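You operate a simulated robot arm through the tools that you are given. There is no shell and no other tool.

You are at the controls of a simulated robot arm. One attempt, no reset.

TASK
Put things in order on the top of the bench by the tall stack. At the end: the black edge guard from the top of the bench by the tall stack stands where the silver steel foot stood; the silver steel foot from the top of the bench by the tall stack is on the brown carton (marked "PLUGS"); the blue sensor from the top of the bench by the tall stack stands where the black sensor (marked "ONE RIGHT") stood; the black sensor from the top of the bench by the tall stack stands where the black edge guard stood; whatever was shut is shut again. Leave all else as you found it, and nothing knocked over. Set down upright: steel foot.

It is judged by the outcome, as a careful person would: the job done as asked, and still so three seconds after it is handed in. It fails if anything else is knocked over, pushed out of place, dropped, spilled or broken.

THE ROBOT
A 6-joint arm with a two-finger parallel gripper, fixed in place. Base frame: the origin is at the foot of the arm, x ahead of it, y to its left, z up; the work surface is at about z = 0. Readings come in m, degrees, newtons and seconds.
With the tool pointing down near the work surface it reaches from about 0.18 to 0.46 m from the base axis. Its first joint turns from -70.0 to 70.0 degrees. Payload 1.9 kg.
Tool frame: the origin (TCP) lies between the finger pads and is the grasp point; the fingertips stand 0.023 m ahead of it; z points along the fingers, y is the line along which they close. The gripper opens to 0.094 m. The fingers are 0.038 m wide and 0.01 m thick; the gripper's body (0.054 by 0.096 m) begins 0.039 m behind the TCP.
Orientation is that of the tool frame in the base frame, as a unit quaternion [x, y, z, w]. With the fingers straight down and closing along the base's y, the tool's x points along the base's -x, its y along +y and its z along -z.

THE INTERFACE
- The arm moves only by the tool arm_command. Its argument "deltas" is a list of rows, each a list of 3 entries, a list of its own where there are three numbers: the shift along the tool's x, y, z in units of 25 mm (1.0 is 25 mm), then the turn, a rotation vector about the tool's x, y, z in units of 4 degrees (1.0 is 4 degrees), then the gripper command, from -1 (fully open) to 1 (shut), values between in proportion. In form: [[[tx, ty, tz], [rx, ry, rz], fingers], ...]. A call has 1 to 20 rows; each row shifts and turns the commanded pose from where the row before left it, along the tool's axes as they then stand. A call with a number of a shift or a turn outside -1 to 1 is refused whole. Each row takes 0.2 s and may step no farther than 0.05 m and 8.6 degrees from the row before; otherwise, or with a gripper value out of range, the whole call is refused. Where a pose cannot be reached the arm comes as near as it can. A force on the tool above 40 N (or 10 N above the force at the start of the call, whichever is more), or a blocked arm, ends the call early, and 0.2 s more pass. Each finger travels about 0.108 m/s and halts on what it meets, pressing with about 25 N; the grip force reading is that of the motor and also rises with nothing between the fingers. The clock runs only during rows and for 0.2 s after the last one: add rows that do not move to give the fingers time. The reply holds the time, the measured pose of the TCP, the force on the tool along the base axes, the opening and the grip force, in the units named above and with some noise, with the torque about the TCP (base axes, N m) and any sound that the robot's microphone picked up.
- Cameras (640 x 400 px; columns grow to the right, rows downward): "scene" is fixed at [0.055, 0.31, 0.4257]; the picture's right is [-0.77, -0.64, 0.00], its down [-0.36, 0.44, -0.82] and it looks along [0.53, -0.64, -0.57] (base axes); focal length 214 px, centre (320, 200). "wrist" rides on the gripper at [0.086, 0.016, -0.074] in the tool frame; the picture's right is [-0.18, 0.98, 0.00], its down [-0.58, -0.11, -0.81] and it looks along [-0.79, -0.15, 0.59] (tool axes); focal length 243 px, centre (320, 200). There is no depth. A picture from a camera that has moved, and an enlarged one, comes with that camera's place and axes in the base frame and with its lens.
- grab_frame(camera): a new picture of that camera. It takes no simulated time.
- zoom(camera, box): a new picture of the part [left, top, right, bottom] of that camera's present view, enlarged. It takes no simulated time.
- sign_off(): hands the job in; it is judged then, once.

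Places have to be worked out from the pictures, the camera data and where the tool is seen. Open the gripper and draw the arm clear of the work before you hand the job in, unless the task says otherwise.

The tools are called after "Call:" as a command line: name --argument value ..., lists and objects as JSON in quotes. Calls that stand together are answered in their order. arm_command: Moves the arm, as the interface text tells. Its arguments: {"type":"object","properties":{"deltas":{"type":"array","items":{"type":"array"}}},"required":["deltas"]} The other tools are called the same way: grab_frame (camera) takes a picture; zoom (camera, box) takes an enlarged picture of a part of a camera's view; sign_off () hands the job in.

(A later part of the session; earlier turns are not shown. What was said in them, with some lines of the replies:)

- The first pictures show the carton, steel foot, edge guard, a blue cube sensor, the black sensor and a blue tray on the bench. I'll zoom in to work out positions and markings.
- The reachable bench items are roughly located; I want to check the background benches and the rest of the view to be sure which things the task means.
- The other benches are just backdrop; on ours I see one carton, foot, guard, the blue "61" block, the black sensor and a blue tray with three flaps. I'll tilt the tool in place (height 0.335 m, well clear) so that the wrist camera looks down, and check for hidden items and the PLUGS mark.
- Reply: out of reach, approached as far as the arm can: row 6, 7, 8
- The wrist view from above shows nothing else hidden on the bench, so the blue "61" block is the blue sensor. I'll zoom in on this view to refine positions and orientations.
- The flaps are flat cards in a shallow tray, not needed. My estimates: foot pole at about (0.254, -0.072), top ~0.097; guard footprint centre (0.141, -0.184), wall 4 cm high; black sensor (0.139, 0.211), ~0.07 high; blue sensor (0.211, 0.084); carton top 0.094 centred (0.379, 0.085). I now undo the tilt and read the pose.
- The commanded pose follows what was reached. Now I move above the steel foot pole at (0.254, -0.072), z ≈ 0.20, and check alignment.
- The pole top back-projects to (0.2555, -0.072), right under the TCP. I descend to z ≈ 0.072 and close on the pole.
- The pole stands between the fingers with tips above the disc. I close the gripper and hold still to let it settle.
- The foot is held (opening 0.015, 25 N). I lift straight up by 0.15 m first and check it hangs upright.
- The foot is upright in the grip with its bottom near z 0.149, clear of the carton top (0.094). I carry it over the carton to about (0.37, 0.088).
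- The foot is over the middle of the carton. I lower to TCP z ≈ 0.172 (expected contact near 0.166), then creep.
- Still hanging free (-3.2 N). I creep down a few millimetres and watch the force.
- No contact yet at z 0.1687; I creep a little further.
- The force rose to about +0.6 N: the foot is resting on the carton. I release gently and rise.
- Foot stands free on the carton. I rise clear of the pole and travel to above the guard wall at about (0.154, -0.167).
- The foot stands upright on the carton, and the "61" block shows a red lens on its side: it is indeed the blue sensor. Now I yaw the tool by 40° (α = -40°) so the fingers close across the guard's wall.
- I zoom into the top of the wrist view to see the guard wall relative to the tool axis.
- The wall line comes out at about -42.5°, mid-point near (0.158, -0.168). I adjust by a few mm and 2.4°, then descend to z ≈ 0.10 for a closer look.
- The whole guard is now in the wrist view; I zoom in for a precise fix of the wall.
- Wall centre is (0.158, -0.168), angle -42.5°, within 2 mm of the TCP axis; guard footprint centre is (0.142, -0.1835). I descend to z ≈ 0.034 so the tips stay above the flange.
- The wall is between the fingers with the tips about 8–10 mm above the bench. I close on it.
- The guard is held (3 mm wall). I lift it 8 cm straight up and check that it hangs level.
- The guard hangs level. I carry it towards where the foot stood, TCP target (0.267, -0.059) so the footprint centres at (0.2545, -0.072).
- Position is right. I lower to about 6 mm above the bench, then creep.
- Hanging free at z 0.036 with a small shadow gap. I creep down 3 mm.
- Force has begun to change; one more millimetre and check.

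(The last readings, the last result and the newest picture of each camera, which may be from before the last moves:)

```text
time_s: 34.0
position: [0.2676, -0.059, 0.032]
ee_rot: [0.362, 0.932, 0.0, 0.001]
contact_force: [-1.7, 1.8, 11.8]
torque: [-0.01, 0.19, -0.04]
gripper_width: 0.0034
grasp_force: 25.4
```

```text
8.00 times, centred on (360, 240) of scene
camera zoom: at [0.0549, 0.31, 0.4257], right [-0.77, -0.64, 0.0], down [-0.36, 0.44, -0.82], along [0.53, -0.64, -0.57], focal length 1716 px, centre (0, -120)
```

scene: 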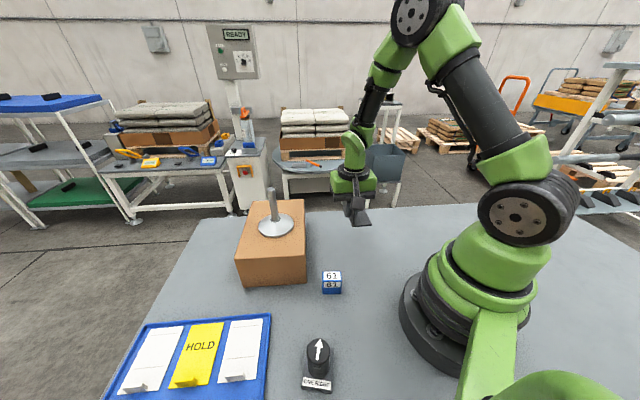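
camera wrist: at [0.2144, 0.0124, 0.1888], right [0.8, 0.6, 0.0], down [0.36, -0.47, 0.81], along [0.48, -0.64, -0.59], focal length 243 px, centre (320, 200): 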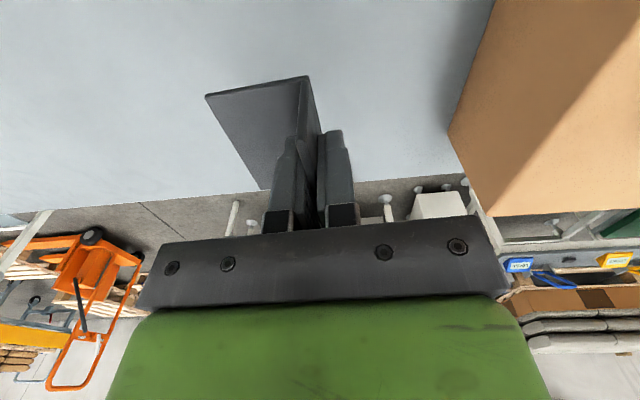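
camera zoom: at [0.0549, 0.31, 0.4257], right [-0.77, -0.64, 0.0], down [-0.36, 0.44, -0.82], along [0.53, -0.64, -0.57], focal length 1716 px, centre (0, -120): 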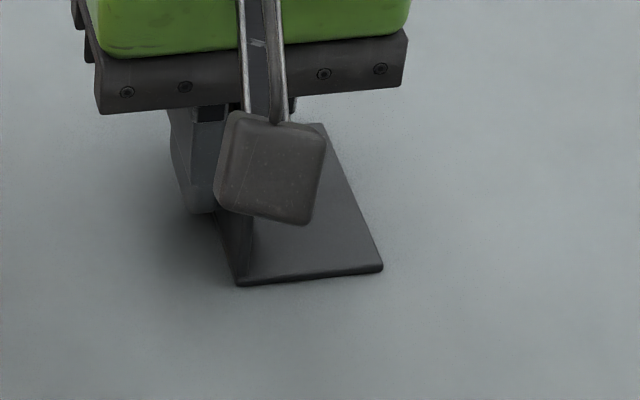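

Firm contact (11.8 N): the guard is on the bench. I open the fingers and look before rising.

Call:
arm_command --deltas '[[[0, 0, 0], [0, 0, 0], 0.7], [[0, 0, 0], [0, 0, 0], 0.3], [[0, 0, 0], [0, 0, 0], 0], [[0, 0, 0], [0, 0, 0], -0.1]]'

Call:
grab_frame --camera "wrist"

```text
time_s: 35.0
position: [0.2673, -0.0601, 0.0324]
ee_rot: [0.361, 0.932, 0.001, 0.0]
contact_force: [-1.0, 0.1, -1.1]
torque: [-0.04, -0.02, -0.01]
gripper_width: 0.0519
grasp_force: 0.1
```

```text
taken
camera wrist: at [0.2144, 0.0119, 0.107], right [0.8, 0.6, 0.0], down [0.36, -0.47, 0.81], along [0.48, -0.64, -0.59], focal length 243 px, centre (320, 200)
```

wrist: 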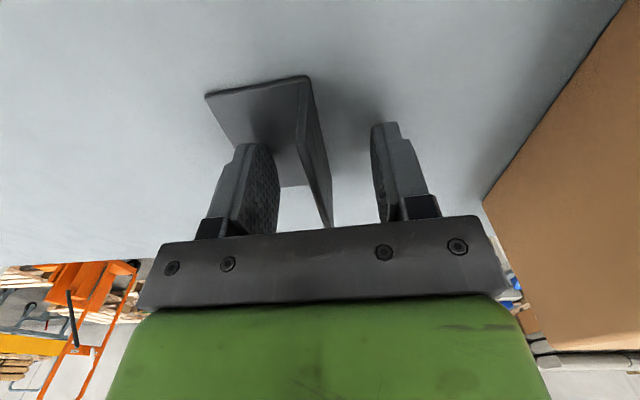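

Guard stands free. I rise to z ≈ 0.20 and travel to above the black sensor at (0.139, 0.211), opening the gripper on the way.

Call:
arm_command --deltas '[[[0, 0, -0.97], [0, 0, 0], -0.1], [[0, 0, -0.97], [0, 0, 0], -0.1], [[0, 0, -0.97], [0, 0, 0], -0.1], [[0, 0, -0.97], [0, 0, 0], -0.1], [[0, 0, -0.97], [0, 0, 0], -0.3], [[0, 0, -0.97], [0, 0, 0], -0.6], [[0, 0, -0.97], [0, 0, 0], -0.8], [[0.854, 0.349, 0], [0, 0, 0], -1], [[0.854, 0.349, 0], [0, 0, 0], -1], [[0.854, 0.349, 0], [0, 0, 0], -1], [[0.854, 0.349, 0], [0, 0, 0], -1], [[0.854, 0.349, 0], [0, 0, 0], -1], [[0.854, 0.349, 0], [0, 0, 0], -1], [[0.854, 0.349, 0], [0, 0, 0], -1], [[0.854, 0.349, 0], [0, 0, 0], -1], [[0.854, 0.349, 0], [0, 0, 0], -1], [[0.854, 0.349, 0], [0, 0, 0], -1]]'

Call:
grab_frame --camera "wrist"

Call:
grab_frame --camera "scene"

```text
time_s: 38.6
position: [0.1682, 0.1488, 0.2033]
ee_rot: [0.361, 0.932, 0.001, 0.0]
contact_force: [0.2, -0.4, -0.2]
torque: [-0.03, 0.0, 0.02]
gripper_width: 0.094
grasp_force: 0.1
```

```text
taken
camera wrist: at [0.115, 0.2197, 0.2776], right [0.8, 0.6, 0.0], down [0.36, -0.47, 0.81], along [0.48, -0.64, -0.59], focal length 243 px, centre (320, 200)
```

wrist: 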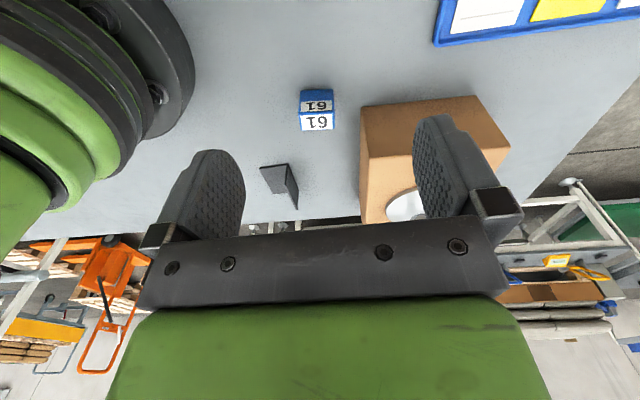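

```text
taken
```

scene: 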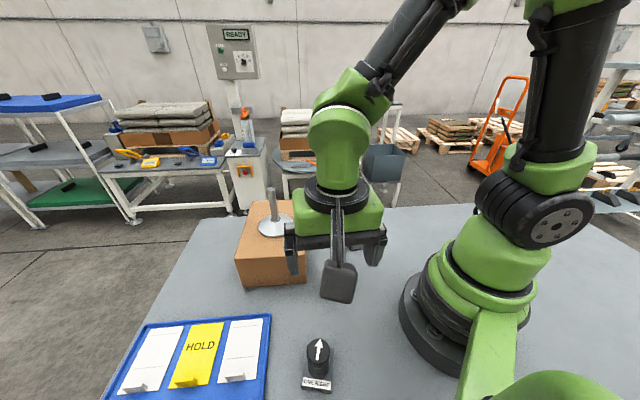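

Three rows short of the target; I complete the move above the black sensor.

Call:
arm_command --deltas '[[[0.847, 0.35, 0], [0, 0, 0], -1], [[0.847, 0.35, 0], [0, 0, 0], -1], [[0.847, 0.35, 0], [0, 0, 0], -1], [[0, 0, 0], [0, 0, 0], -1]]'

Call:
grab_frame --camera "wrist"

Call:
grab_frame --camera "scene"

```text
time_s: 39.6
position: [0.1391, 0.2124, 0.201]
ee_rot: [0.362, 0.932, 0.0, 0.0]
contact_force: [1.1, -0.7, 0.4]
torque: [0.01, 0.01, 0.03]
gripper_width: 0.094
grasp_force: 0.0
```

```text
taken
camera wrist: at [0.0866, 0.283, 0.276], right [0.8, 0.6, 0.0], down [0.36, -0.47, 0.81], along [0.48, -0.64, -0.59], focal length 243 px, centre (320, 200)
```

wrist: 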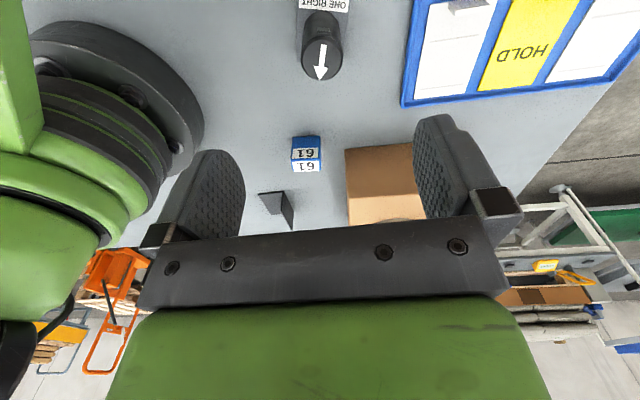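

```text
taken
```

scene: 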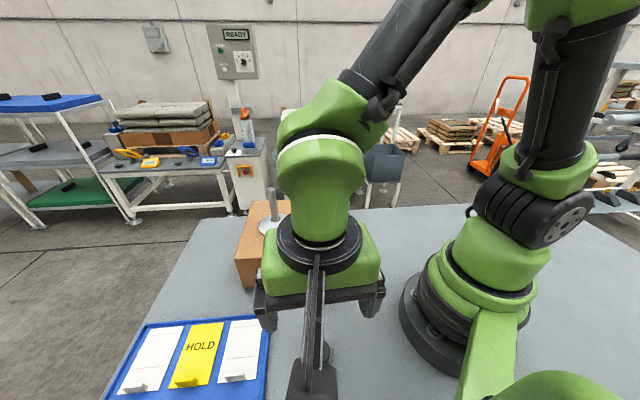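

The black sensor shows at the top of the wrist view; I zoom to locate its head precisely.

Call:
zoom --camera "wrist" --box '[260, 0, 390, 90]'

```text
4.44 times, centred on (325, 45) of wrist
camera zoom: at [0.0866, 0.283, 0.276], right [0.8, 0.6, 0.0], down [0.36, -0.47, 0.81], along [0.48, -0.64, -0.59], focal length 1078 px, centre (298, 889)
```

zoom: 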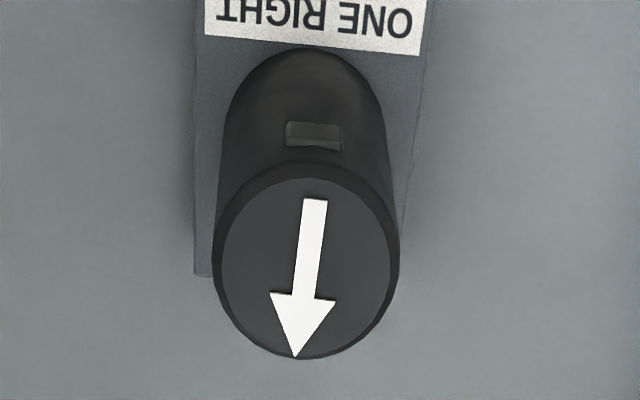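

Head centre is about (0.141, 0.211), top ~0.07, diameter ~34 mm, under the TCP. I descend to z ≈ 0.052 with open fingers.

Call:
arm_command --deltas '[[[-0.08, 0, 0.85], [0, 0, 0], -1], [[0, 0, 0.85], [0, 0, 0], -1], [[0, 0, 0.85], [0, 0, 0], -1], [[0, 0, 0.85], [0, 0, 0], -1], [[0, 0, 0.85], [0, 0, 0], -1], [[0, 0, 0.85], [0, 0, 0], -1], [[0, 0, 0.8], [0, 0, 0], -1], [[0, 0, 0], [0, 0, 0], -1]]'

Call:
grab_frame --camera "wrist"

Call:
zoom --camera "scene" --box '[220, 250, 420, 400]'

```text
time_s: 41.4
position: [0.1402, 0.2123, 0.0549]
ee_rot: [0.363, 0.932, 0.0, 0.0]
contact_force: [0.0, -0.3, 0.2]
torque: [0.01, 0.0, 0.03]
gripper_width: 0.0942
grasp_force: 0.0
```

```text
taken
camera wrist: at [0.0877, 0.2823, 0.13], right [0.8, 0.6, 0.0], down [0.36, -0.47, 0.81], along [0.48, -0.64, -0.59], focal length 243 px, centre (320, 200)
```

wrist: 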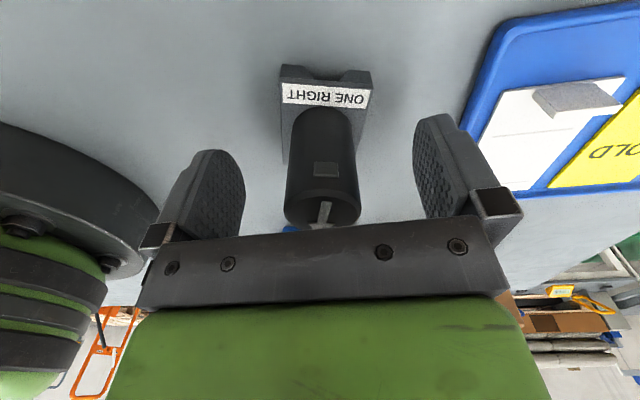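

```text
2.67 times, centred on (320, 325) of scene
camera zoom: at [0.055, 0.31, 0.4257], right [-0.77, -0.64, 0.0], down [-0.36, 0.44, -0.82], along [0.53, -0.64, -0.57], focal length 572 px, centre (320, -133)
```

zoom: 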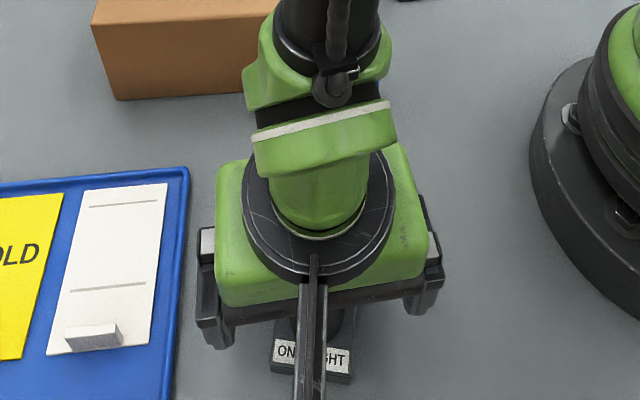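

The head stands between the fingers, tab facing away from the pads, and the plate is clear below. I close.

Call:
arm_command --deltas '[[[0, 0, 0], [0, 0, 0], 0], [[0, 0, 0], [0, 0, 0], 0.5], [[0, 0, 0], [0, 0, 0], 1], [[0, 0, 0], [0, 0, 0], 1], [[0, 0, 0], [0, 0, 0], 1]]'

Call:
grab_frame --camera "wrist"

```text
time_s: 42.6
position: [0.1408, 0.2123, 0.0552]
ee_rot: [0.362, 0.932, 0.001, 0.001]
contact_force: [-0.6, 0.1, 0.7]
torque: [0.0, 0.05, 0.01]
gripper_width: 0.033
grasp_force: 24.9
```

```text
taken
camera wrist: at [0.0877, 0.2822, 0.1302], right [0.8, 0.6, 0.0], down [0.36, -0.47, 0.81], along [0.48, -0.64, -0.59], focal length 243 px, centre (320, 200)
```

wrist: 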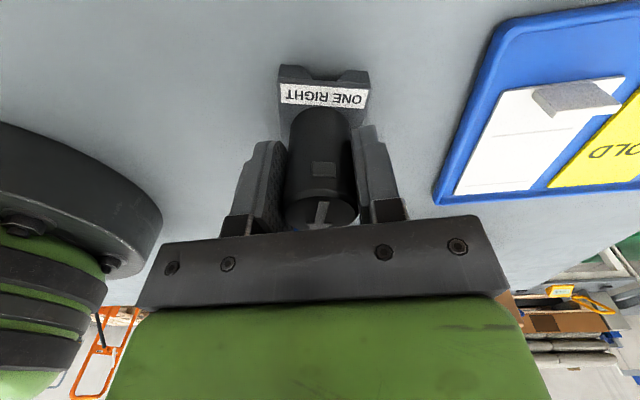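

Held firmly (33 mm). I lift it 13 cm straight up and check.

Call:
arm_command --deltas '[[[0, 0, -0.5], [0, 0, 0], 1], [[0, 0, -0.94], [0, 0, 0], 1], [[0, 0, -0.94], [0, 0, 0], 1], [[0, 0, -0.94], [0, 0, 0], 1], [[0, 0, -0.94], [0, 0, 0], 1], [[0, 0, -0.94], [0, 0, 0], 1], [[0, 0, 0], [0, 0, 0], 1]]'

Call:
grab_frame --camera "wrist"

Call:
grab_frame --camera "scene"

```text
time_s: 44.2
position: [0.1395, 0.2075, 0.182]
ee_rot: [0.363, 0.932, 0.001, 0.001]
contact_force: [-0.9, 0.4, -1.0]
torque: [-0.01, -0.01, 0.04]
gripper_width: 0.0331
grasp_force: 25.0
```

```text
taken
camera wrist: at [0.0875, 0.2794, 0.2586], right [0.8, 0.6, 0.0], down [0.36, -0.47, 0.81], along [0.48, -0.64, -0.59], focal length 243 px, centre (320, 200)
```

wrist: 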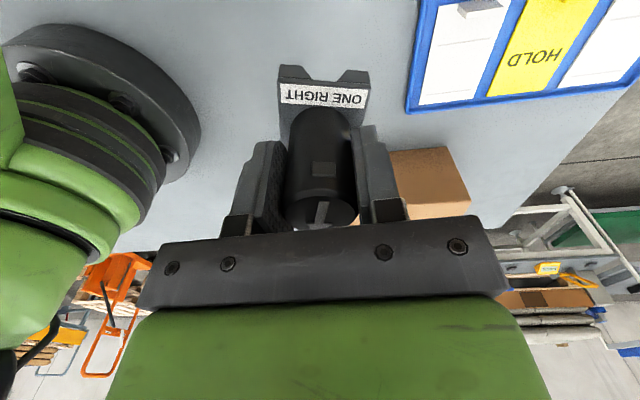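

```text
taken
```

scene: 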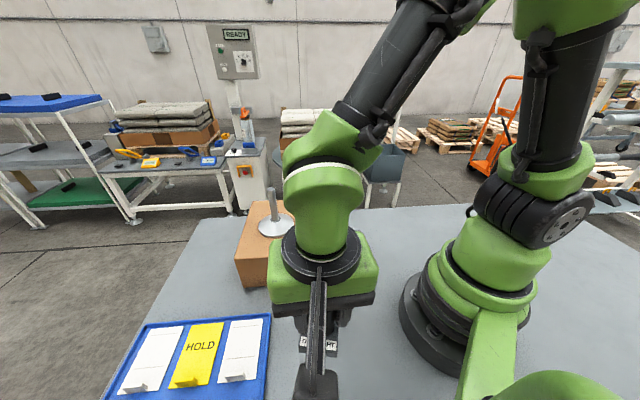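

The sensor hangs straight, bottom near z 0.127. I carry it around the base on an arc, first half to (0.25, 0.0).

Call:
arm_command --deltas '[[[-0.978, -0.18, 0], [0, 0, 0], 1], [[-0.978, -0.18, 0], [0, 0, 0], 1], [[-0.978, -0.18, 0], [0, 0, 0], 1], [[-0.978, -0.18, 0], [0, 0, 0], 1], [[-0.978, -0.18, 0], [0, 0, 0], 1], [[-0.801, -0.461, 0], [0, 0, 0], 1], [[-0.801, -0.461, 0], [0, 0, 0], 1], [[-0.801, -0.461, 0], [0, 0, 0], 1], [[-0.801, -0.461, 0], [0, 0, 0], 1], [[-0.801, -0.461, 0], [0, 0, 0], 1], [[0, 0, 0], [0, 0, 0], 1]]'

Call:
grab_frame --camera "scene"

```text
time_s: 46.6
position: [0.2507, 0.001, 0.1852]
ee_rot: [0.362, 0.932, 0.001, 0.001]
contact_force: [0.1, -0.3, -0.8]
torque: [-0.05, -0.02, 0.0]
gripper_width: 0.033
grasp_force: 24.8
```

```text
taken
```

scene: 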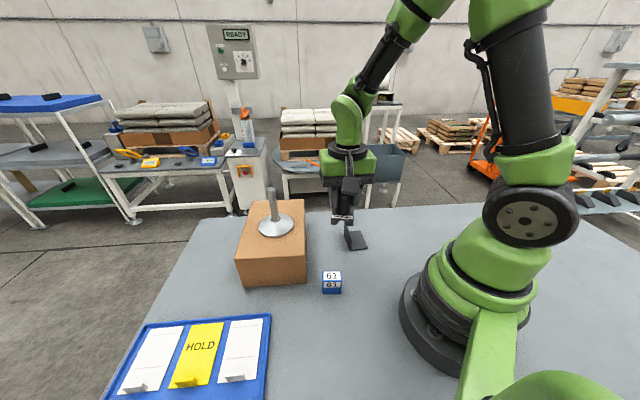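

All good midway; guard, foot and blue sensor stand undisturbed. I continue to above the guard's old place (0.142, -0.1835).

Call:
arm_command --deltas '[[[-0.488, -0.978, 0], [0, 0, 0], 1], [[-0.488, -0.978, 0], [0, 0, 0], 1], [[-0.488, -0.978, 0], [0, 0, 0], 1], [[-0.488, -0.978, 0], [0, 0, 0], 1], [[0.037, -0.885, 0], [0, 0, 0], 1], [[0.037, -0.885, 0], [0, 0, 0], 1], [[0.037, -0.885, 0], [0, 0, 0], 1], [[0.037, -0.885, 0], [0, 0, 0], 1], [[0.037, -0.885, 0], [0, 0, 0], 1], [[0, 0, 0], [0, 0, 0], 1]]'

Call:
grab_frame --camera "scene"

Call:
grab_frame --camera "wrist"

```text
time_s: 48.8
position: [0.1442, -0.1841, 0.1835]
ee_rot: [0.362, 0.932, 0.001, 0.001]
contact_force: [0.3, -0.3, -1.0]
torque: [0.01, 0.0, -0.02]
gripper_width: 0.0331
grasp_force: 24.7
```

```text
taken
```

scene: 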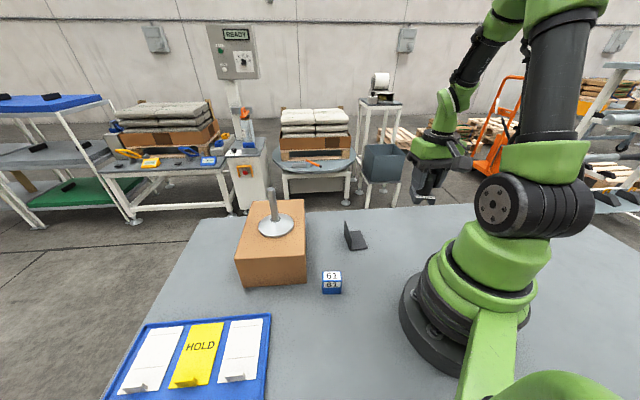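

```text
taken
camera wrist: at [0.0905, -0.113, 0.2591], right [0.8, 0.6, 0.0], down [0.36, -0.47, 0.81], along [0.48, -0.64, -0.59], focal length 243 px, centre (320, 200)
```

wrist: 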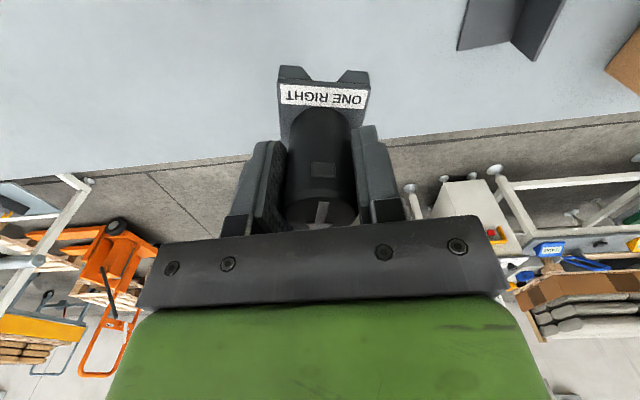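

Over the spot within 2 mm. I lower to about 5 mm above expected contact (TCP z ≈ 0.055).

Call:
arm_command --deltas '[[[0, 0, 0.95], [0, 0, 0], 1], [[0, 0, 0.95], [0, 0, 0], 1], [[0, 0, 0.95], [0, 0, 0], 1], [[0, 0, 0.95], [0, 0, 0], 1], [[0, 0, 0.7], [0, 0, 0], 1], [[0, 0, 0.4], [0, 0, 0], 1], [[0, 0, 0], [0, 0, 0], 1]]'

Call:
zoom --camera "scene" --box '[330, 170, 490, 280]'

```text
time_s: 50.4
position: [0.1421, -0.1828, 0.0614]
ee_rot: [0.362, 0.932, 0.0, 0.0]
contact_force: [-0.4, -0.1, -0.3]
torque: [0.0, -0.02, 0.0]
gripper_width: 0.033
grasp_force: 25.2
```

```text
3.64 times, centred on (410, 225) of scene
camera zoom: at [0.055, 0.31, 0.4257], right [-0.77, -0.64, 0.0], down [-0.36, 0.44, -0.82], along [0.53, -0.64, -0.57], focal length 780 px, centre (-7, 109)
```

zoom: 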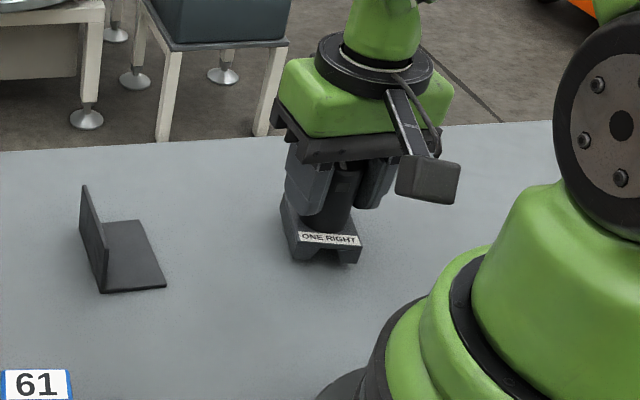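

Still hanging a few mm above the bench. I creep down by 5 mm in small steps.

Call:
arm_command --deltas '[[[0, 0, 0.1], [0, 0, 0], 1], [[0, 0, 0.08], [0, 0, 0], 1], [[0, 0, 0], [0, 0, 0], 1]]'

```text
time_s: 51.2
position: [0.1432, -0.1819, 0.0569]
ee_rot: [0.362, 0.932, 0.0, 0.0]
contact_force: [0.0, -0.2, -0.5]
torque: [-0.03, -0.02, 0.02]
gripper_width: 0.0332
grasp_force: 24.3
```

No contact yet; a bit further in 1.5 mm steps.

Call:
arm_command --deltas '[[[0, 0, 0.05], [0, 0, 0], 1], [[0, 0, 0], [0, 0, 0], 1]]'

```text
time_s: 51.8
position: [0.1431, -0.1822, 0.0564]
ee_rot: [0.361, 0.932, 0.0, 0.0]
contact_force: [0.7, -0.3, -0.5]
torque: [0.0, -0.02, 0.04]
gripper_width: 0.0331
grasp_force: 25.0
```

Still free; another millimetre or so.

Call:
arm_command --deltas '[[[0, 0, 0.05], [0, 0, 0], 1], [[0, 0, 0], [0, 0, 0], 1]]'

Call:
zoom --camera "scene" --box '[380, 200, 440, 240]'

```text
time_s: 52.4
position: [0.1426, -0.1826, 0.0542]
ee_rot: [0.362, 0.932, 0.001, 0.002]
contact_force: [0.2, 6.3, 20.2]
torque: [0.13, 0.02, -0.01]
gripper_width: 0.0331
grasp_force: 24.6
```

```text
10.00 times, centred on (410, 220) of scene
camera zoom: at [0.0549, 0.31, 0.4257], right [-0.77, -0.64, 0.0], down [-0.36, 0.44, -0.82], along [0.53, -0.64, -0.57], focal length 2145 px, centre (-580, 0)
```

zoom: 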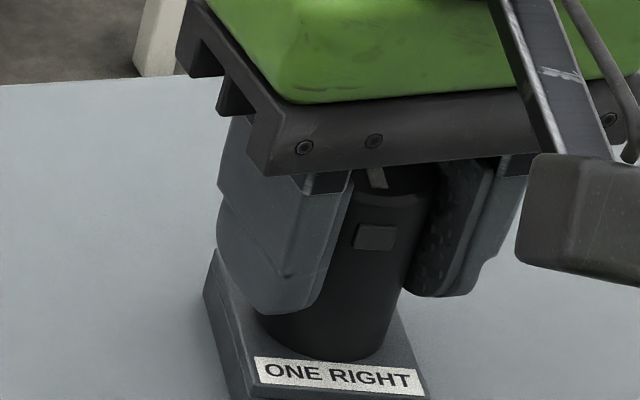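

Firm contact (20 N). I ease up half a millimetre and open the fingers.

Call:
arm_command --deltas '[[[0, 0, -0.03], [0, 0, 0], 1], [[0, 0, 0], [0, 0, 0], 0.1], [[0, 0, 0], [0, 0, 0], -0.2], [[0, 0, 0], [0, 0, 0], -0.4], [[0, 0, 0], [0, 0, 0], -0.6]]'

Call:
grab_frame --camera "wrist"

```text
time_s: 53.6
position: [0.1437, -0.1824, 0.0564]
ee_rot: [0.362, 0.932, 0.001, 0.0]
contact_force: [-0.3, -0.8, -0.5]
torque: [-0.03, -0.02, -0.03]
gripper_width: 0.0753
grasp_force: 0.0
```

```text
taken
camera wrist: at [0.0905, -0.1118, 0.1306], right [0.8, 0.6, 0.0], down [0.36, -0.47, 0.81], along [0.48, -0.64, -0.59], focal length 243 px, centre (320, 200)
```

wrist: 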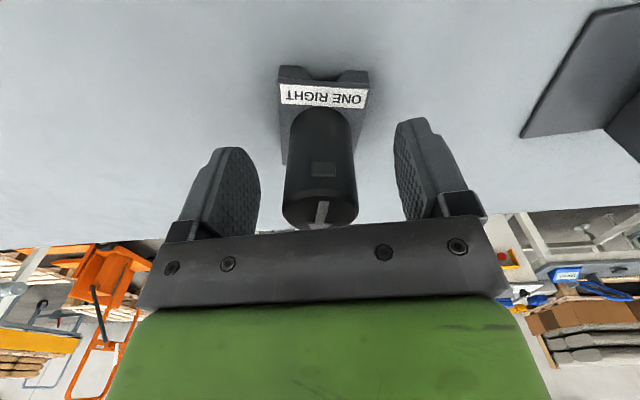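

The black sensor stands free on its new spot. I rise and travel via (0.25, -0.03) to above the blue sensor at (0.2115, 0.0835).

Call:
arm_command --deltas '[[[0, 0, -0.96], [0, 0, 0], -0.6], [[0, 0, -0.96], [0, 0, 0], -0.6], [[0, 0, -0.96], [0, 0, 0], -0.6], [[0, 0, -0.96], [0, 0, 0], -0.6], [[0, 0, -0.96], [0, 0, 0], -0.6], [[0, 0, -0.96], [0, 0, 0], -0.6], [[0.1215, 0.9256, 0], [0, 0, 0], -0.6], [[0.1215, 0.9256, 0], [0, 0, 0], -0.6], [[0.1215, 0.9256, 0], [0, 0, 0], -0.6], [[0.1215, 0.9256, 0], [0, 0, 0], -0.6], [[0.1215, 0.9256, 0], [0, 0, 0], -0.6], [[0.1215, 0.9256, 0], [0, 0, 0], -0.6], [[0.1215, 0.9256, 0], [0, 0, 0], -0.6], [[0.1215, 0.9256, 0], [0, 0, 0], -0.6], [[0.84, 0.462, 0], [0, 0, 0], -0.6], [[0.84, 0.462, 0], [0, 0, 0], -0.6], [[0.84, 0.462, 0], [0, 0, 0], -0.6], [[0.84, 0.462, 0], [0, 0, 0], -0.6], [[0.84, 0.462, 0], [0, 0, 0], -0.6], [[0, 0, 0], [0, 0, 0], -0.6]]'

Call:
grab_frame --camera "scene"

Call:
grab_frame --camera "wrist"

```text
time_s: 57.8
position: [0.2112, 0.0823, 0.1998]
ee_rot: [0.362, 0.932, 0.001, 0.0]
contact_force: [0.2, -0.2, -0.2]
torque: [0.04, 0.01, -0.01]
gripper_width: 0.0753
grasp_force: 0.1
```

```text
taken
```

scene: 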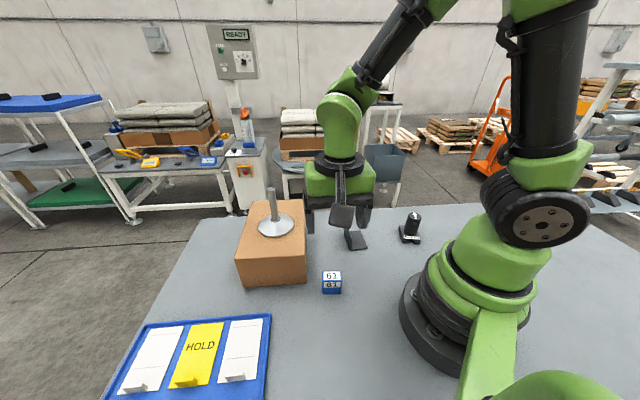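

```text
taken
camera wrist: at [0.1587, 0.1528, 0.2754], right [0.8, 0.6, 0.0], down [0.36, -0.47, 0.81], along [0.48, -0.64, -0.59], focal length 243 px, centre (320, 200)
```

wrist: 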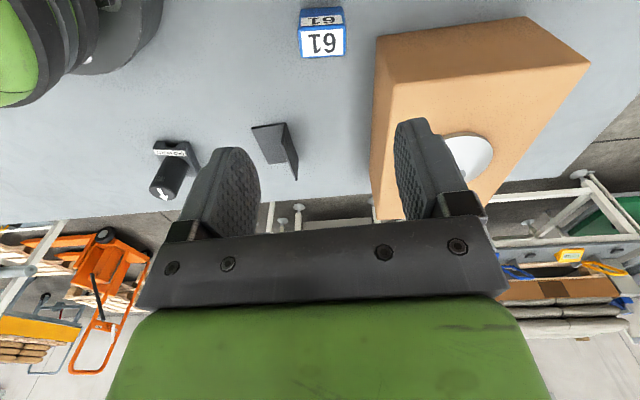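

The black sensor stands upright where the guard was. I zoom on the blue sensor to pin its pose.

Call:
zoom --camera "wrist" --box '[270, 0, 380, 70]'

Call:
zoom --camera "scene" --box '[330, 195, 450, 265]'

```text
5.71 times, centred on (325, 35) of wrist
camera zoom: at [0.1587, 0.1528, 0.2754], right [0.8, 0.6, 0.0], down [0.36, -0.47, 0.81], along [0.48, -0.64, -0.59], focal length 1386 px, centre (291, 1143)
```

zoom: 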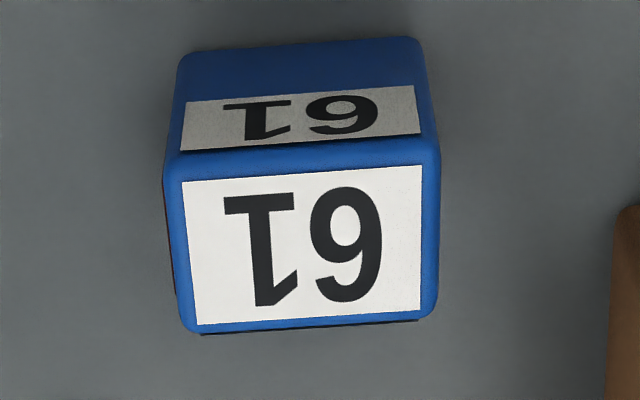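

```text
5.33 times, centred on (390, 230) of scene
camera zoom: at [0.0549, 0.31, 0.4257], right [-0.77, -0.64, 0.0], down [-0.36, 0.44, -0.82], along [0.53, -0.64, -0.57], focal length 1144 px, centre (-53, 40)
```

zoom: 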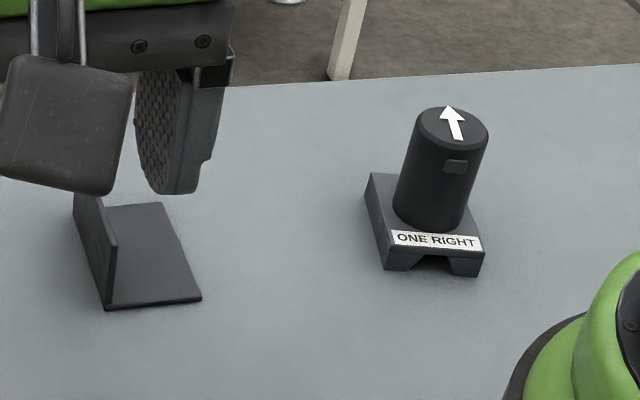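

Blue sensor centre (0.213, 0.084), long side at 40.3°, about 40 x 22 x 43 mm. I turn the tool to α = +40° so the fingers close across its short side, checking halfway.

Call:
arm_command --deltas '[[[0, 0, 0], [0, 0, -1], -0.6], [[0, 0, 0], [0, 0, -1], -0.6], [[0, 0, 0], [0, 0, -1], -0.6], [[0, 0, 0], [0, 0, -1], -0.6], [[0, 0, 0], [0, 0, -1], -0.6], [[0, 0, 0], [0, 0, -1], -0.6], [[0, 0, 0], [0, 0, -1], -0.6], [[0, 0, 0], [0, 0, -1], -0.6], [[0, 0, 0], [0, 0, -1], -0.6], [[0, 0, 0], [0, 0, -1], -0.6], [[0, 0, 0], [0, 0, -1], -0.6]]'

Call:
grab_frame --camera "scene"

```text
time_s: 60.2
position: [0.2107, 0.0841, 0.1985]
ee_rot: [-0.014, 1.0, 0.001, 0.0]
contact_force: [0.1, 0.2, 0.2]
torque: [0.0, 0.0, 0.01]
gripper_width: 0.0752
grasp_force: 0.0
```

```text
taken
```

scene: 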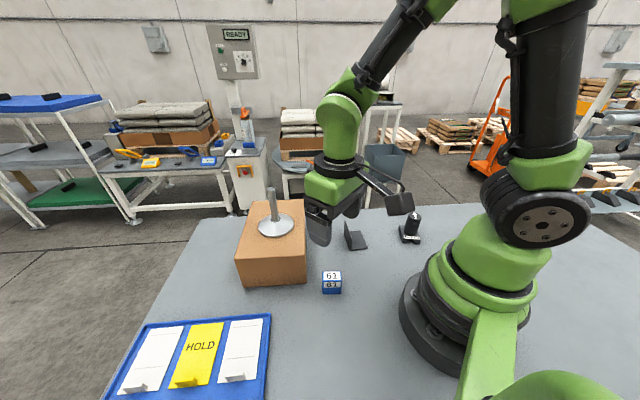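

Clear of everything halfway. I finish the turn and add the small position correction.

Call:
arm_command --deltas '[[[0, 0, 0], [0, 0, -1], -0.6], [[0, 0, 0], [0, 0, -1], -0.6], [[0, 0, 0], [0, 0, -1], -0.6], [[0, 0, 0], [0, 0, -1], -0.6], [[0, 0, 0], [0, 0, -1], -0.6], [[0, 0, 0], [0, 0, -1], -0.6], [[0, 0, 0], [0, 0, -1], -0.6], [[0, 0, 0], [0, 0, -1], -0.6], [[0, 0, 0], [0, 0, -1], -0.6], [[0, 0, 0], [0, 0, -0.68], -0.6], [[-0.06, -0.07, 0], [0, 0, 0], -0.6], [[0, 0, 0], [0, 0, 0], -0.6]]'

Call:
grab_frame --camera "wrist"

Call:
grab_frame --camera "scene"

```text
time_s: 62.8
position: [0.2143, 0.0836, 0.2007]
ee_rot: [-0.344, 0.939, 0.0, 0.0]
contact_force: [0.7, -0.6, 0.9]
torque: [0.01, 0.0, -0.01]
gripper_width: 0.0755
grasp_force: 0.1
```

```text
taken
camera wrist: at [0.1375, 0.0399, 0.2749], right [-0.5, 0.87, 0.0], down [0.51, 0.29, 0.81], along [0.7, 0.4, -0.59], focal length 243 px, centre (320, 200)
```

wrist: 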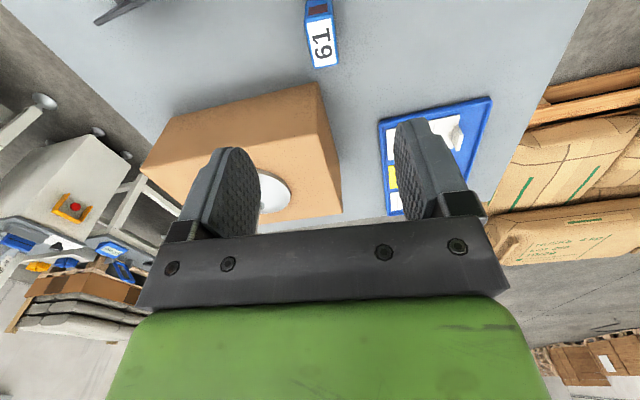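

```text
taken
```

scene: 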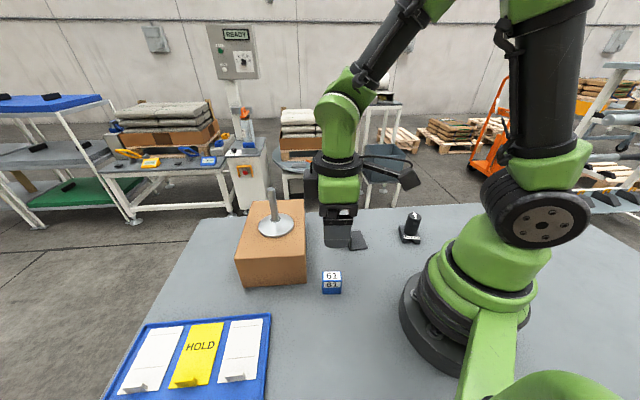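

I zoom on the blue sensor to check it lines up with the finger axis.

Call:
zoom --camera "wrist" --box '[270, 0, 380, 75]'

```text
5.33 times, centred on (325, 38) of wrist
camera zoom: at [0.1375, 0.0399, 0.2749], right [-0.5, 0.87, 0.0], down [0.51, 0.29, 0.81], along [0.7, 0.4, -0.59], focal length 1294 px, centre (293, 1067)
```

zoom: 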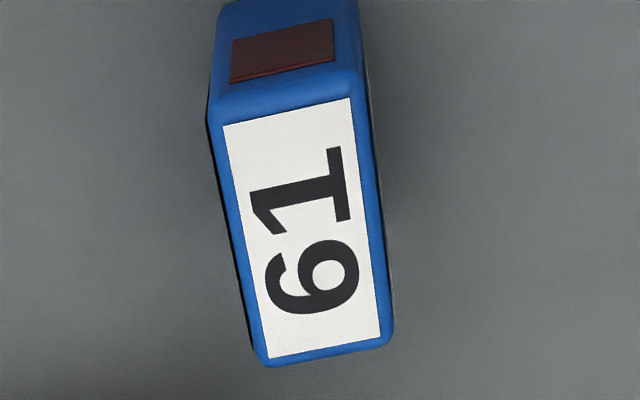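

Aligned within 1–2 mm and in angle. I descend to TCP z ≈ 0.031 around the blue sensor.

Call:
arm_command --deltas '[[[0, 0.04, 0.95], [0, 0, 0], -0.6], [[0, 0, 0.95], [0, 0, 0], -0.6], [[0, 0, 0.95], [0, 0, 0], -0.6], [[0, 0, 0.95], [0, 0, 0], -0.6], [[0, 0, 0.95], [0, 0, 0], -0.6], [[0, 0, 0.95], [0, 0, 0], -0.6], [[0, 0, 0.7], [0, 0, 0], -0.6], [[0, 0, 0.35], [0, 0, 0], -0.6], [[0, 0, 0], [0, 0, 0], -0.6]]'

Call:
grab_frame --camera "wrist"

Call:
zoom --camera "scene" --box '[260, 200, 420, 320]'

```text
time_s: 64.8
position: [0.212, 0.085, 0.0319]
ee_rot: [-0.345, 0.939, 0.0, 0.001]
contact_force: [0.5, -0.2, 0.1]
torque: [0.01, 0.01, 0.03]
gripper_width: 0.075
grasp_force: 0.2
```

```text
taken
camera wrist: at [0.1363, 0.0404, 0.1063], right [-0.49, 0.87, 0.0], down [0.51, 0.29, 0.81], along [0.7, 0.4, -0.59], focal length 243 px, centre (320, 200)
```

wrist: 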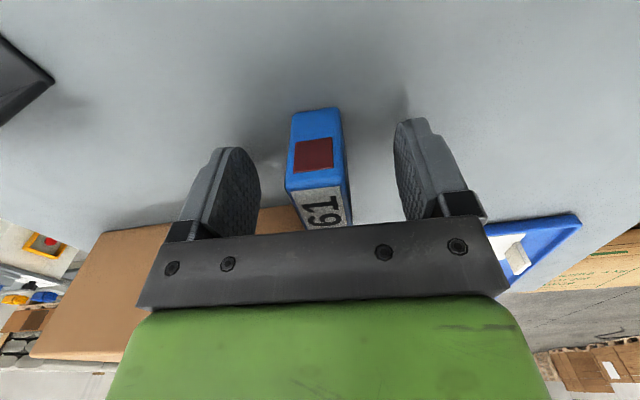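

```text
3.33 times, centred on (340, 260) of scene
camera zoom: at [0.055, 0.31, 0.4257], right [-0.77, -0.64, 0.0], down [-0.36, 0.44, -0.82], along [0.53, -0.64, -0.57], focal length 715 px, centre (253, 0)
```

zoom: 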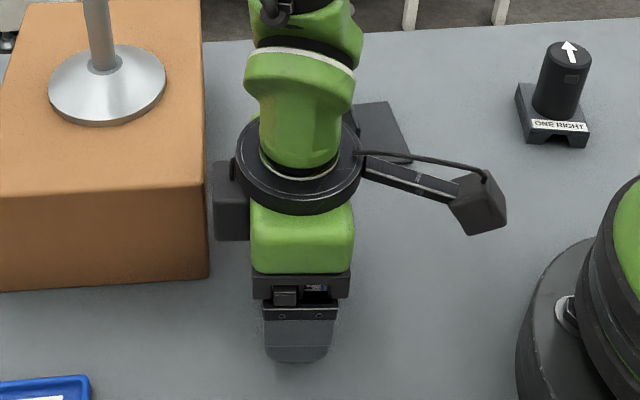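

The blue sensor is centred between the fingers, tips ~9 mm above the bench. I close.

Call:
arm_command --deltas '[[[0, 0, 0], [0, 0, 0], 0], [[0, 0, 0], [0, 0, 0], 0.5], [[0, 0, 0], [0, 0, 0], 1], [[0, 0, 0], [0, 0, 0], 1], [[0, 0, 0], [0, 0, 0], 1]]'

Call:
grab_frame --camera "wrist"

```text
time_s: 66.0
position: [0.2124, 0.0832, 0.0316]
ee_rot: [-0.344, 0.939, 0.0, 0.001]
contact_force: [-0.3, 0.1, 1.1]
torque: [0.01, 0.03, -0.02]
gripper_width: 0.0234
grasp_force: 25.0
```

```text
taken
camera wrist: at [0.1363, 0.0404, 0.1065], right [-0.5, 0.87, 0.0], down [0.51, 0.29, 0.81], along [0.7, 0.4, -0.59], focal length 243 px, centre (320, 200)
```

wrist: 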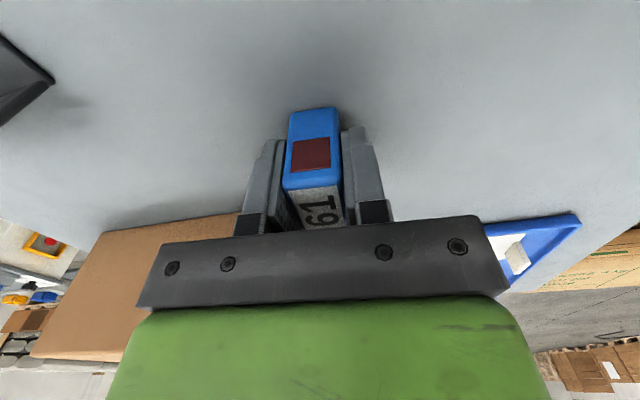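

Held (23 mm). I lift 10 cm and carry it to above the black sensor's old place (0.140, 0.211).

Call:
arm_command --deltas '[[[0, 0, -0.4], [0, 0, 0], 1], [[0, 0, -0.9], [0, 0, 0], 1], [[0, 0, -0.9], [0, 0, 0], 1], [[0, 0, -0.9], [0, 0, 0], 1], [[0, 0, -0.9], [0, 0, 0], 1], [[-0.176, 0.959, 0], [0, 0, 0], 1], [[-0.176, 0.959, 0], [0, 0, 0], 1], [[-0.176, 0.959, 0], [0, 0, 0], 1], [[-0.176, 0.959, 0], [0, 0, 0], 1], [[-0.176, 0.959, 0], [0, 0, 0], 1], [[-0.176, 0.959, 0], [0, 0, 0], 1], [[0, 0, 0], [0, 0, 0], 1]]'

Call:
grab_frame --camera "wrist"

Call:
grab_frame --camera "scene"

```text
time_s: 68.6
position: [0.1413, 0.2109, 0.1309]
ee_rot: [-0.344, 0.939, 0.0, 0.001]
contact_force: [-0.2, 0.3, -1.0]
torque: [0.01, -0.01, -0.01]
gripper_width: 0.0234
grasp_force: 24.8
```

```text
taken
camera wrist: at [0.0648, 0.168, 0.2056], right [-0.5, 0.87, 0.0], down [0.51, 0.29, 0.81], along [0.7, 0.4, -0.59], focal length 243 px, centre (320, 200)
```

wrist: 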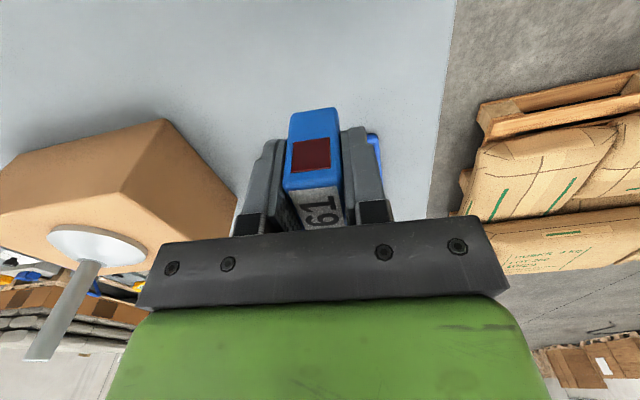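

```text
taken
```

scene: 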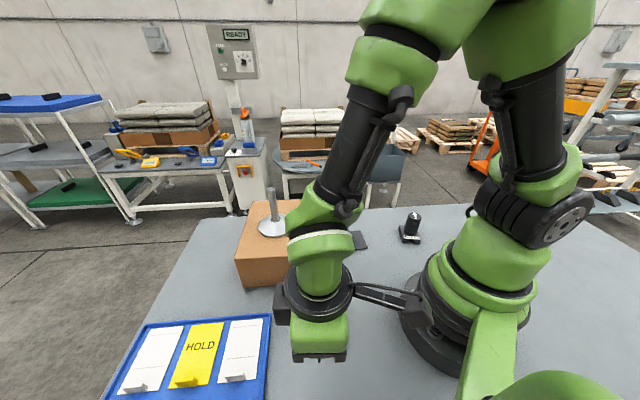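

Over the target spot. I lower to about 5 mm above contact (expected TCP z ≈ 0.0317).

Call:
arm_command --deltas '[[[0, 0, 0.9], [0, 0, 0], 1], [[0, 0, 0.9], [0, 0, 0], 1], [[0, 0, 0.9], [0, 0, 0], 1], [[0, 0, 0.7], [0, 0, 0], 1], [[0, 0, 0.35], [0, 0, 0], 1], [[0, 0, 0], [0, 0, 0], 1]]'

Call:
grab_frame --camera "wrist"

Call:
zoom --camera "scene" --box '[220, 250, 420, 400]'

```text
time_s: 70.0
position: [0.1404, 0.212, 0.0368]
ee_rot: [-0.344, 0.939, 0.0, 0.0]
contact_force: [0.0, -0.1, -0.8]
torque: [-0.03, -0.03, -0.01]
gripper_width: 0.0234
grasp_force: 25.1
```

```text
taken
camera wrist: at [0.064, 0.1684, 0.1115], right [-0.49, 0.87, 0.0], down [0.51, 0.29, 0.81], along [0.7, 0.4, -0.59], focal length 243 px, centre (320, 200)
```

wrist: 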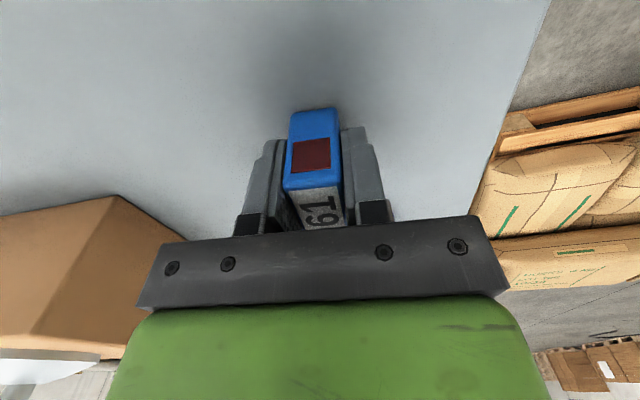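

```text
2.67 times, centred on (320, 325) of scene
camera zoom: at [0.055, 0.31, 0.4257], right [-0.77, -0.64, 0.0], down [-0.36, 0.44, -0.82], along [0.53, -0.64, -0.57], focal length 572 px, centre (320, -133)
```

zoom: 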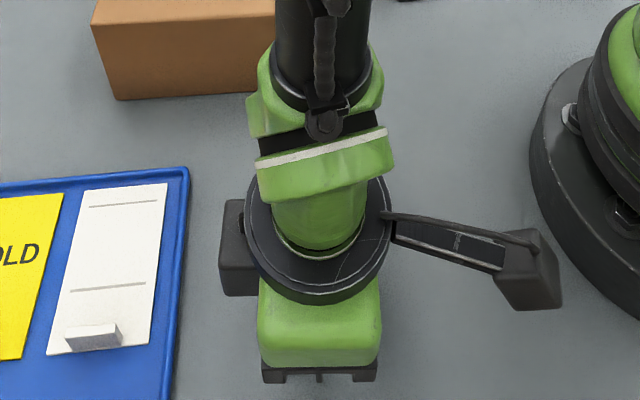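

Clear of the tray, hanging free (-0.8 N). I creep down.

Call:
arm_command --deltas '[[[0, 0, 0.08], [0, 0, 0], 1], [[0, 0, 0.06], [0, 0, 0], 1], [[0, 0, 0], [0, 0, 0], 1]]'

```text
time_s: 70.8
position: [0.14, 0.2115, 0.0338]
ee_rot: [-0.345, 0.939, 0.0, 0.0]
contact_force: [-0.5, -0.3, 0.1]
torque: [-0.01, -0.01, -0.01]
gripper_width: 0.0234
grasp_force: 25.2
```

No clear contact yet; another ~1.3 mm.

Call:
arm_command --deltas '[[[0, 0, 0.05], [0, 0, 0], 1], [[0, 0, 0], [0, 0, 0], 1]]'

```text
time_s: 71.4
position: [0.1409, 0.211, 0.0325]
ee_rot: [-0.344, 0.939, -0.001, 0.0]
contact_force: [0.1, 0.0, -0.8]
torque: [0.02, 0.0, 0.0]
gripper_width: 0.0238
grasp_force: 25.0
```

Still free; one more millimetre.

Call:
arm_command --deltas '[[[0, 0, 0.045], [0, 0, 0], 1], [[0, 0, 0], [0, 0, 0], 1]]'

```text
time_s: 72.0
position: [0.1403, 0.2116, 0.0312]
ee_rot: [-0.344, 0.939, 0.002, 0.0]
contact_force: [0.8, -3.0, 19.0]
torque: [-0.08, -0.03, -0.06]
gripper_width: 0.0236
grasp_force: 25.3
```

Contact (19 N). I ease up slightly and open the fingers.

Call:
arm_command --deltas '[[[0, 0, -0.03], [0, 0, 0], 1], [[0, 0, 0], [0, 0, 0], 0.3], [[0, 0, 0], [0, 0, 0], 0], [[0, 0, 0], [0, 0, 0], -0.3], [[0, 0, 0], [0, 0, 0], -0.5]]'

Call:
grab_frame --camera "wrist"

```text
time_s: 73.2
position: [0.1389, 0.213, 0.0317]
ee_rot: [-0.344, 0.939, 0.0, 0.0]
contact_force: [-0.6, 0.1, -0.1]
torque: [-0.01, 0.02, -0.02]
gripper_width: 0.0705
grasp_force: 0.0
```

```text
taken
camera wrist: at [0.0638, 0.1685, 0.1068], right [-0.49, 0.87, 0.0], down [0.51, 0.29, 0.81], along [0.7, 0.4, -0.59], focal length 243 px, centre (320, 200)
```

wrist: 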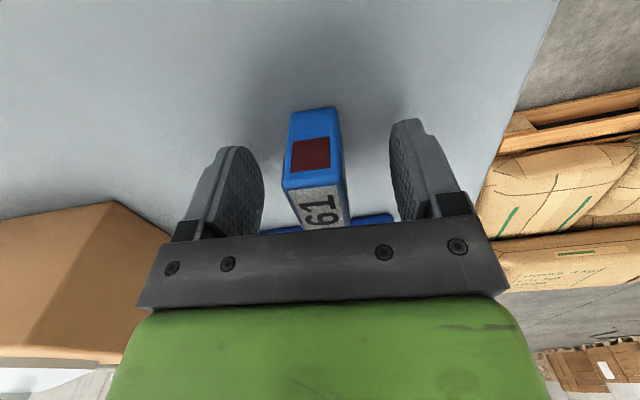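

Released and standing. I rise straight up by 0.24 m and look over the whole bench.

Call:
arm_command --deltas '[[[0, 0, -0.8], [0, 0, 0], -0.5], [[0, 0, -0.95], [0, 0, 0], -0.5], [[0, 0, -0.95], [0, 0, 0], -0.5], [[0, 0, -0.95], [0, 0, 0], -0.7], [[0, 0, -0.95], [0, 0, 0], -1], [[0, 0, -0.95], [0, 0, 0], -1], [[0, 0, -0.95], [0, 0, 0], -1], [[0, 0, -0.95], [0, 0, 0], -1], [[0, 0, -0.95], [0, 0, 0], -1], [[0, 0, -0.95], [0, 0, 0], -1], [[0, 0, 0], [0, 0, 0], -1]]'

Call:
grab_frame --camera "scene"

Call:
grab_frame --camera "wrist"

```text
time_s: 75.6
position: [0.1393, 0.2111, 0.2645]
ee_rot: [-0.345, 0.939, 0.0, 0.001]
contact_force: [-0.2, -0.5, -0.3]
torque: [-0.01, -0.02, 0.02]
gripper_width: 0.0939
grasp_force: 0.1
```

```text
taken
```

scene: 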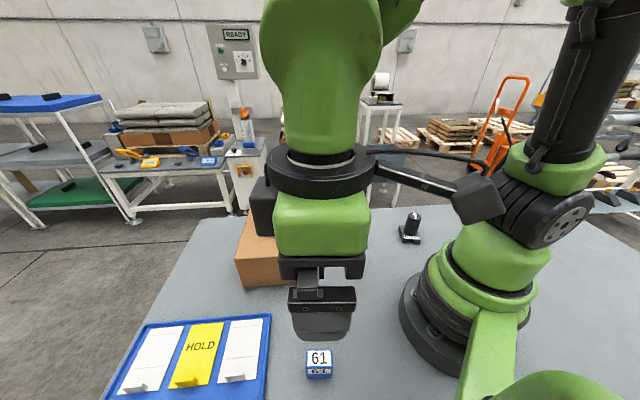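

```text
taken
camera wrist: at [0.0633, 0.1671, 0.3404], right [-0.5, 0.87, 0.0], down [0.51, 0.29, 0.81], along [0.7, 0.4, -0.59], focal length 243 px, centre (320, 200)
```

wrist: 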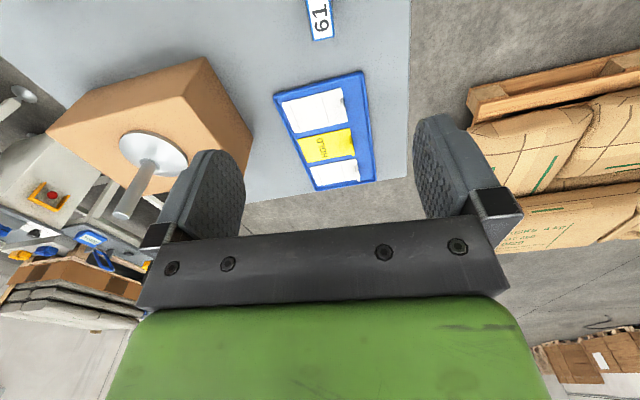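

The blue sensor stands in place. I rise a little more and move the arm to a clear high pose for a final inspection of everything.

Call:
arm_command --deltas '[[[0, 0, -0.9], [0, 0, 0], -1], [[0, 0, -0.9], [0, 0, 0], -1], [[0, 0, -0.9], [0, 0, 0], -1], [[-0.05, -0.973, 0], [0, 0, 0], -1], [[-0.05, -0.973, 0], [0, 0, 0], -1], [[-0.05, -0.973, 0], [0, 0, 0], -1], [[-0.05, -0.973, 0], [0, 0, 0], -1], [[-0.05, -0.973, 0], [0, 0, 0], -1], [[-0.05, -0.973, 0], [0, 0, 0], -1], [[-0.05, -0.973, 0], [0, 0, 0], -1], [[-0.05, -0.973, 0], [0, 0, 0], -1], [[-0.05, -0.973, 0], [0, 0, 0], -1], [[0, 0, 0], [0, 0, 0], -1]]'

Call:
grab_frame --camera "scene"

Call:
zoom --camera "scene" --box '[220, 180, 440, 320]'

Call:
zoom --camera "scene" --box '[100, 290, 360, 400]'

```text
time_s: 78.4
position: [0.2882, 0.0514, 0.3341]
ee_rot: [-0.345, 0.939, 0.0, 0.001]
contact_force: [0.1, 0.6, 0.6]
torque: [-0.02, 0.01, -0.03]
gripper_width: 0.0939
grasp_force: 0.1
```

```text
taken
```

scene: 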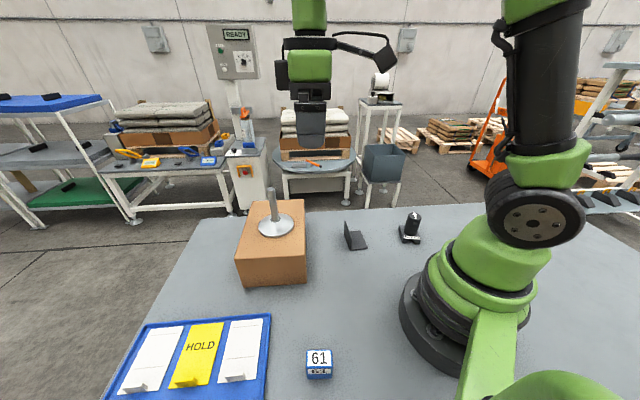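

```text
2.86 times, centred on (330, 250) of scene
camera zoom: at [0.055, 0.31, 0.4257], right [-0.77, -0.64, 0.0], down [-0.36, 0.44, -0.82], along [0.53, -0.64, -0.57], focal length 613 px, centre (291, 57)
```

zoom: 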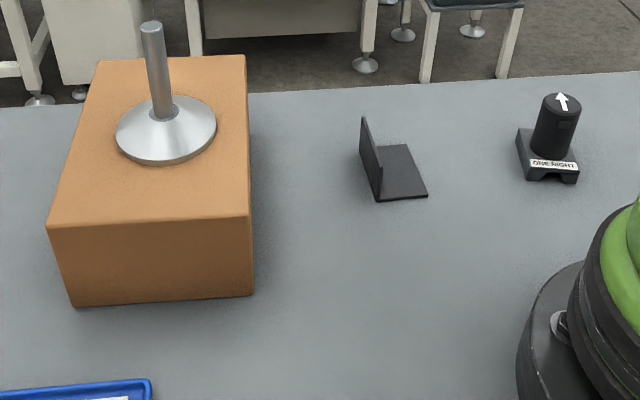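

```text
2.46 times, centred on (230, 345) of scene
camera zoom: at [0.055, 0.31, 0.4257], right [-0.77, -0.64, 0.0], down [-0.36, 0.44, -0.82], along [0.53, -0.64, -0.57], focal length 528 px, centre (542, -157)
```

zoom: 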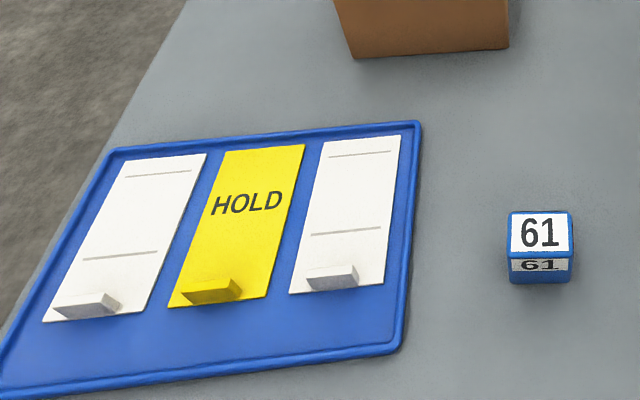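

Everything checks out in the final view. The foot is upright on the carton, and the guard, black sensor and blue sensor each stand in their assigned places. The carton and tray have not moved, and the gripper is open and clear, so I hand the job in.

Call:
sign_off

```text
The job is handed in.
```

I moved all four items to their places and handed the job in. In the last picture before handing in, each one was standing and nothing else had moved.

- **Steel foot:** upright near the middle of the brown carton's top.
- **Edge guard:** standing where the steel foot was.
- **Black sensor ("ONE RIGHT"):** standing where the edge guard was.
- **Blue sensor:** standing where the black sensor was. I took this to be the blue block marked "61", because it has a red lens on one end and no other blue sensor was visible on the bench.

I never saw the "PLUGS" mark on the carton. The sides I could see were plain, but it was the only carton on the bench.

I opened nothing, and the tray with the "HOLD" card looks the same as at the start. The arm finished high above the bench with the gripper open.
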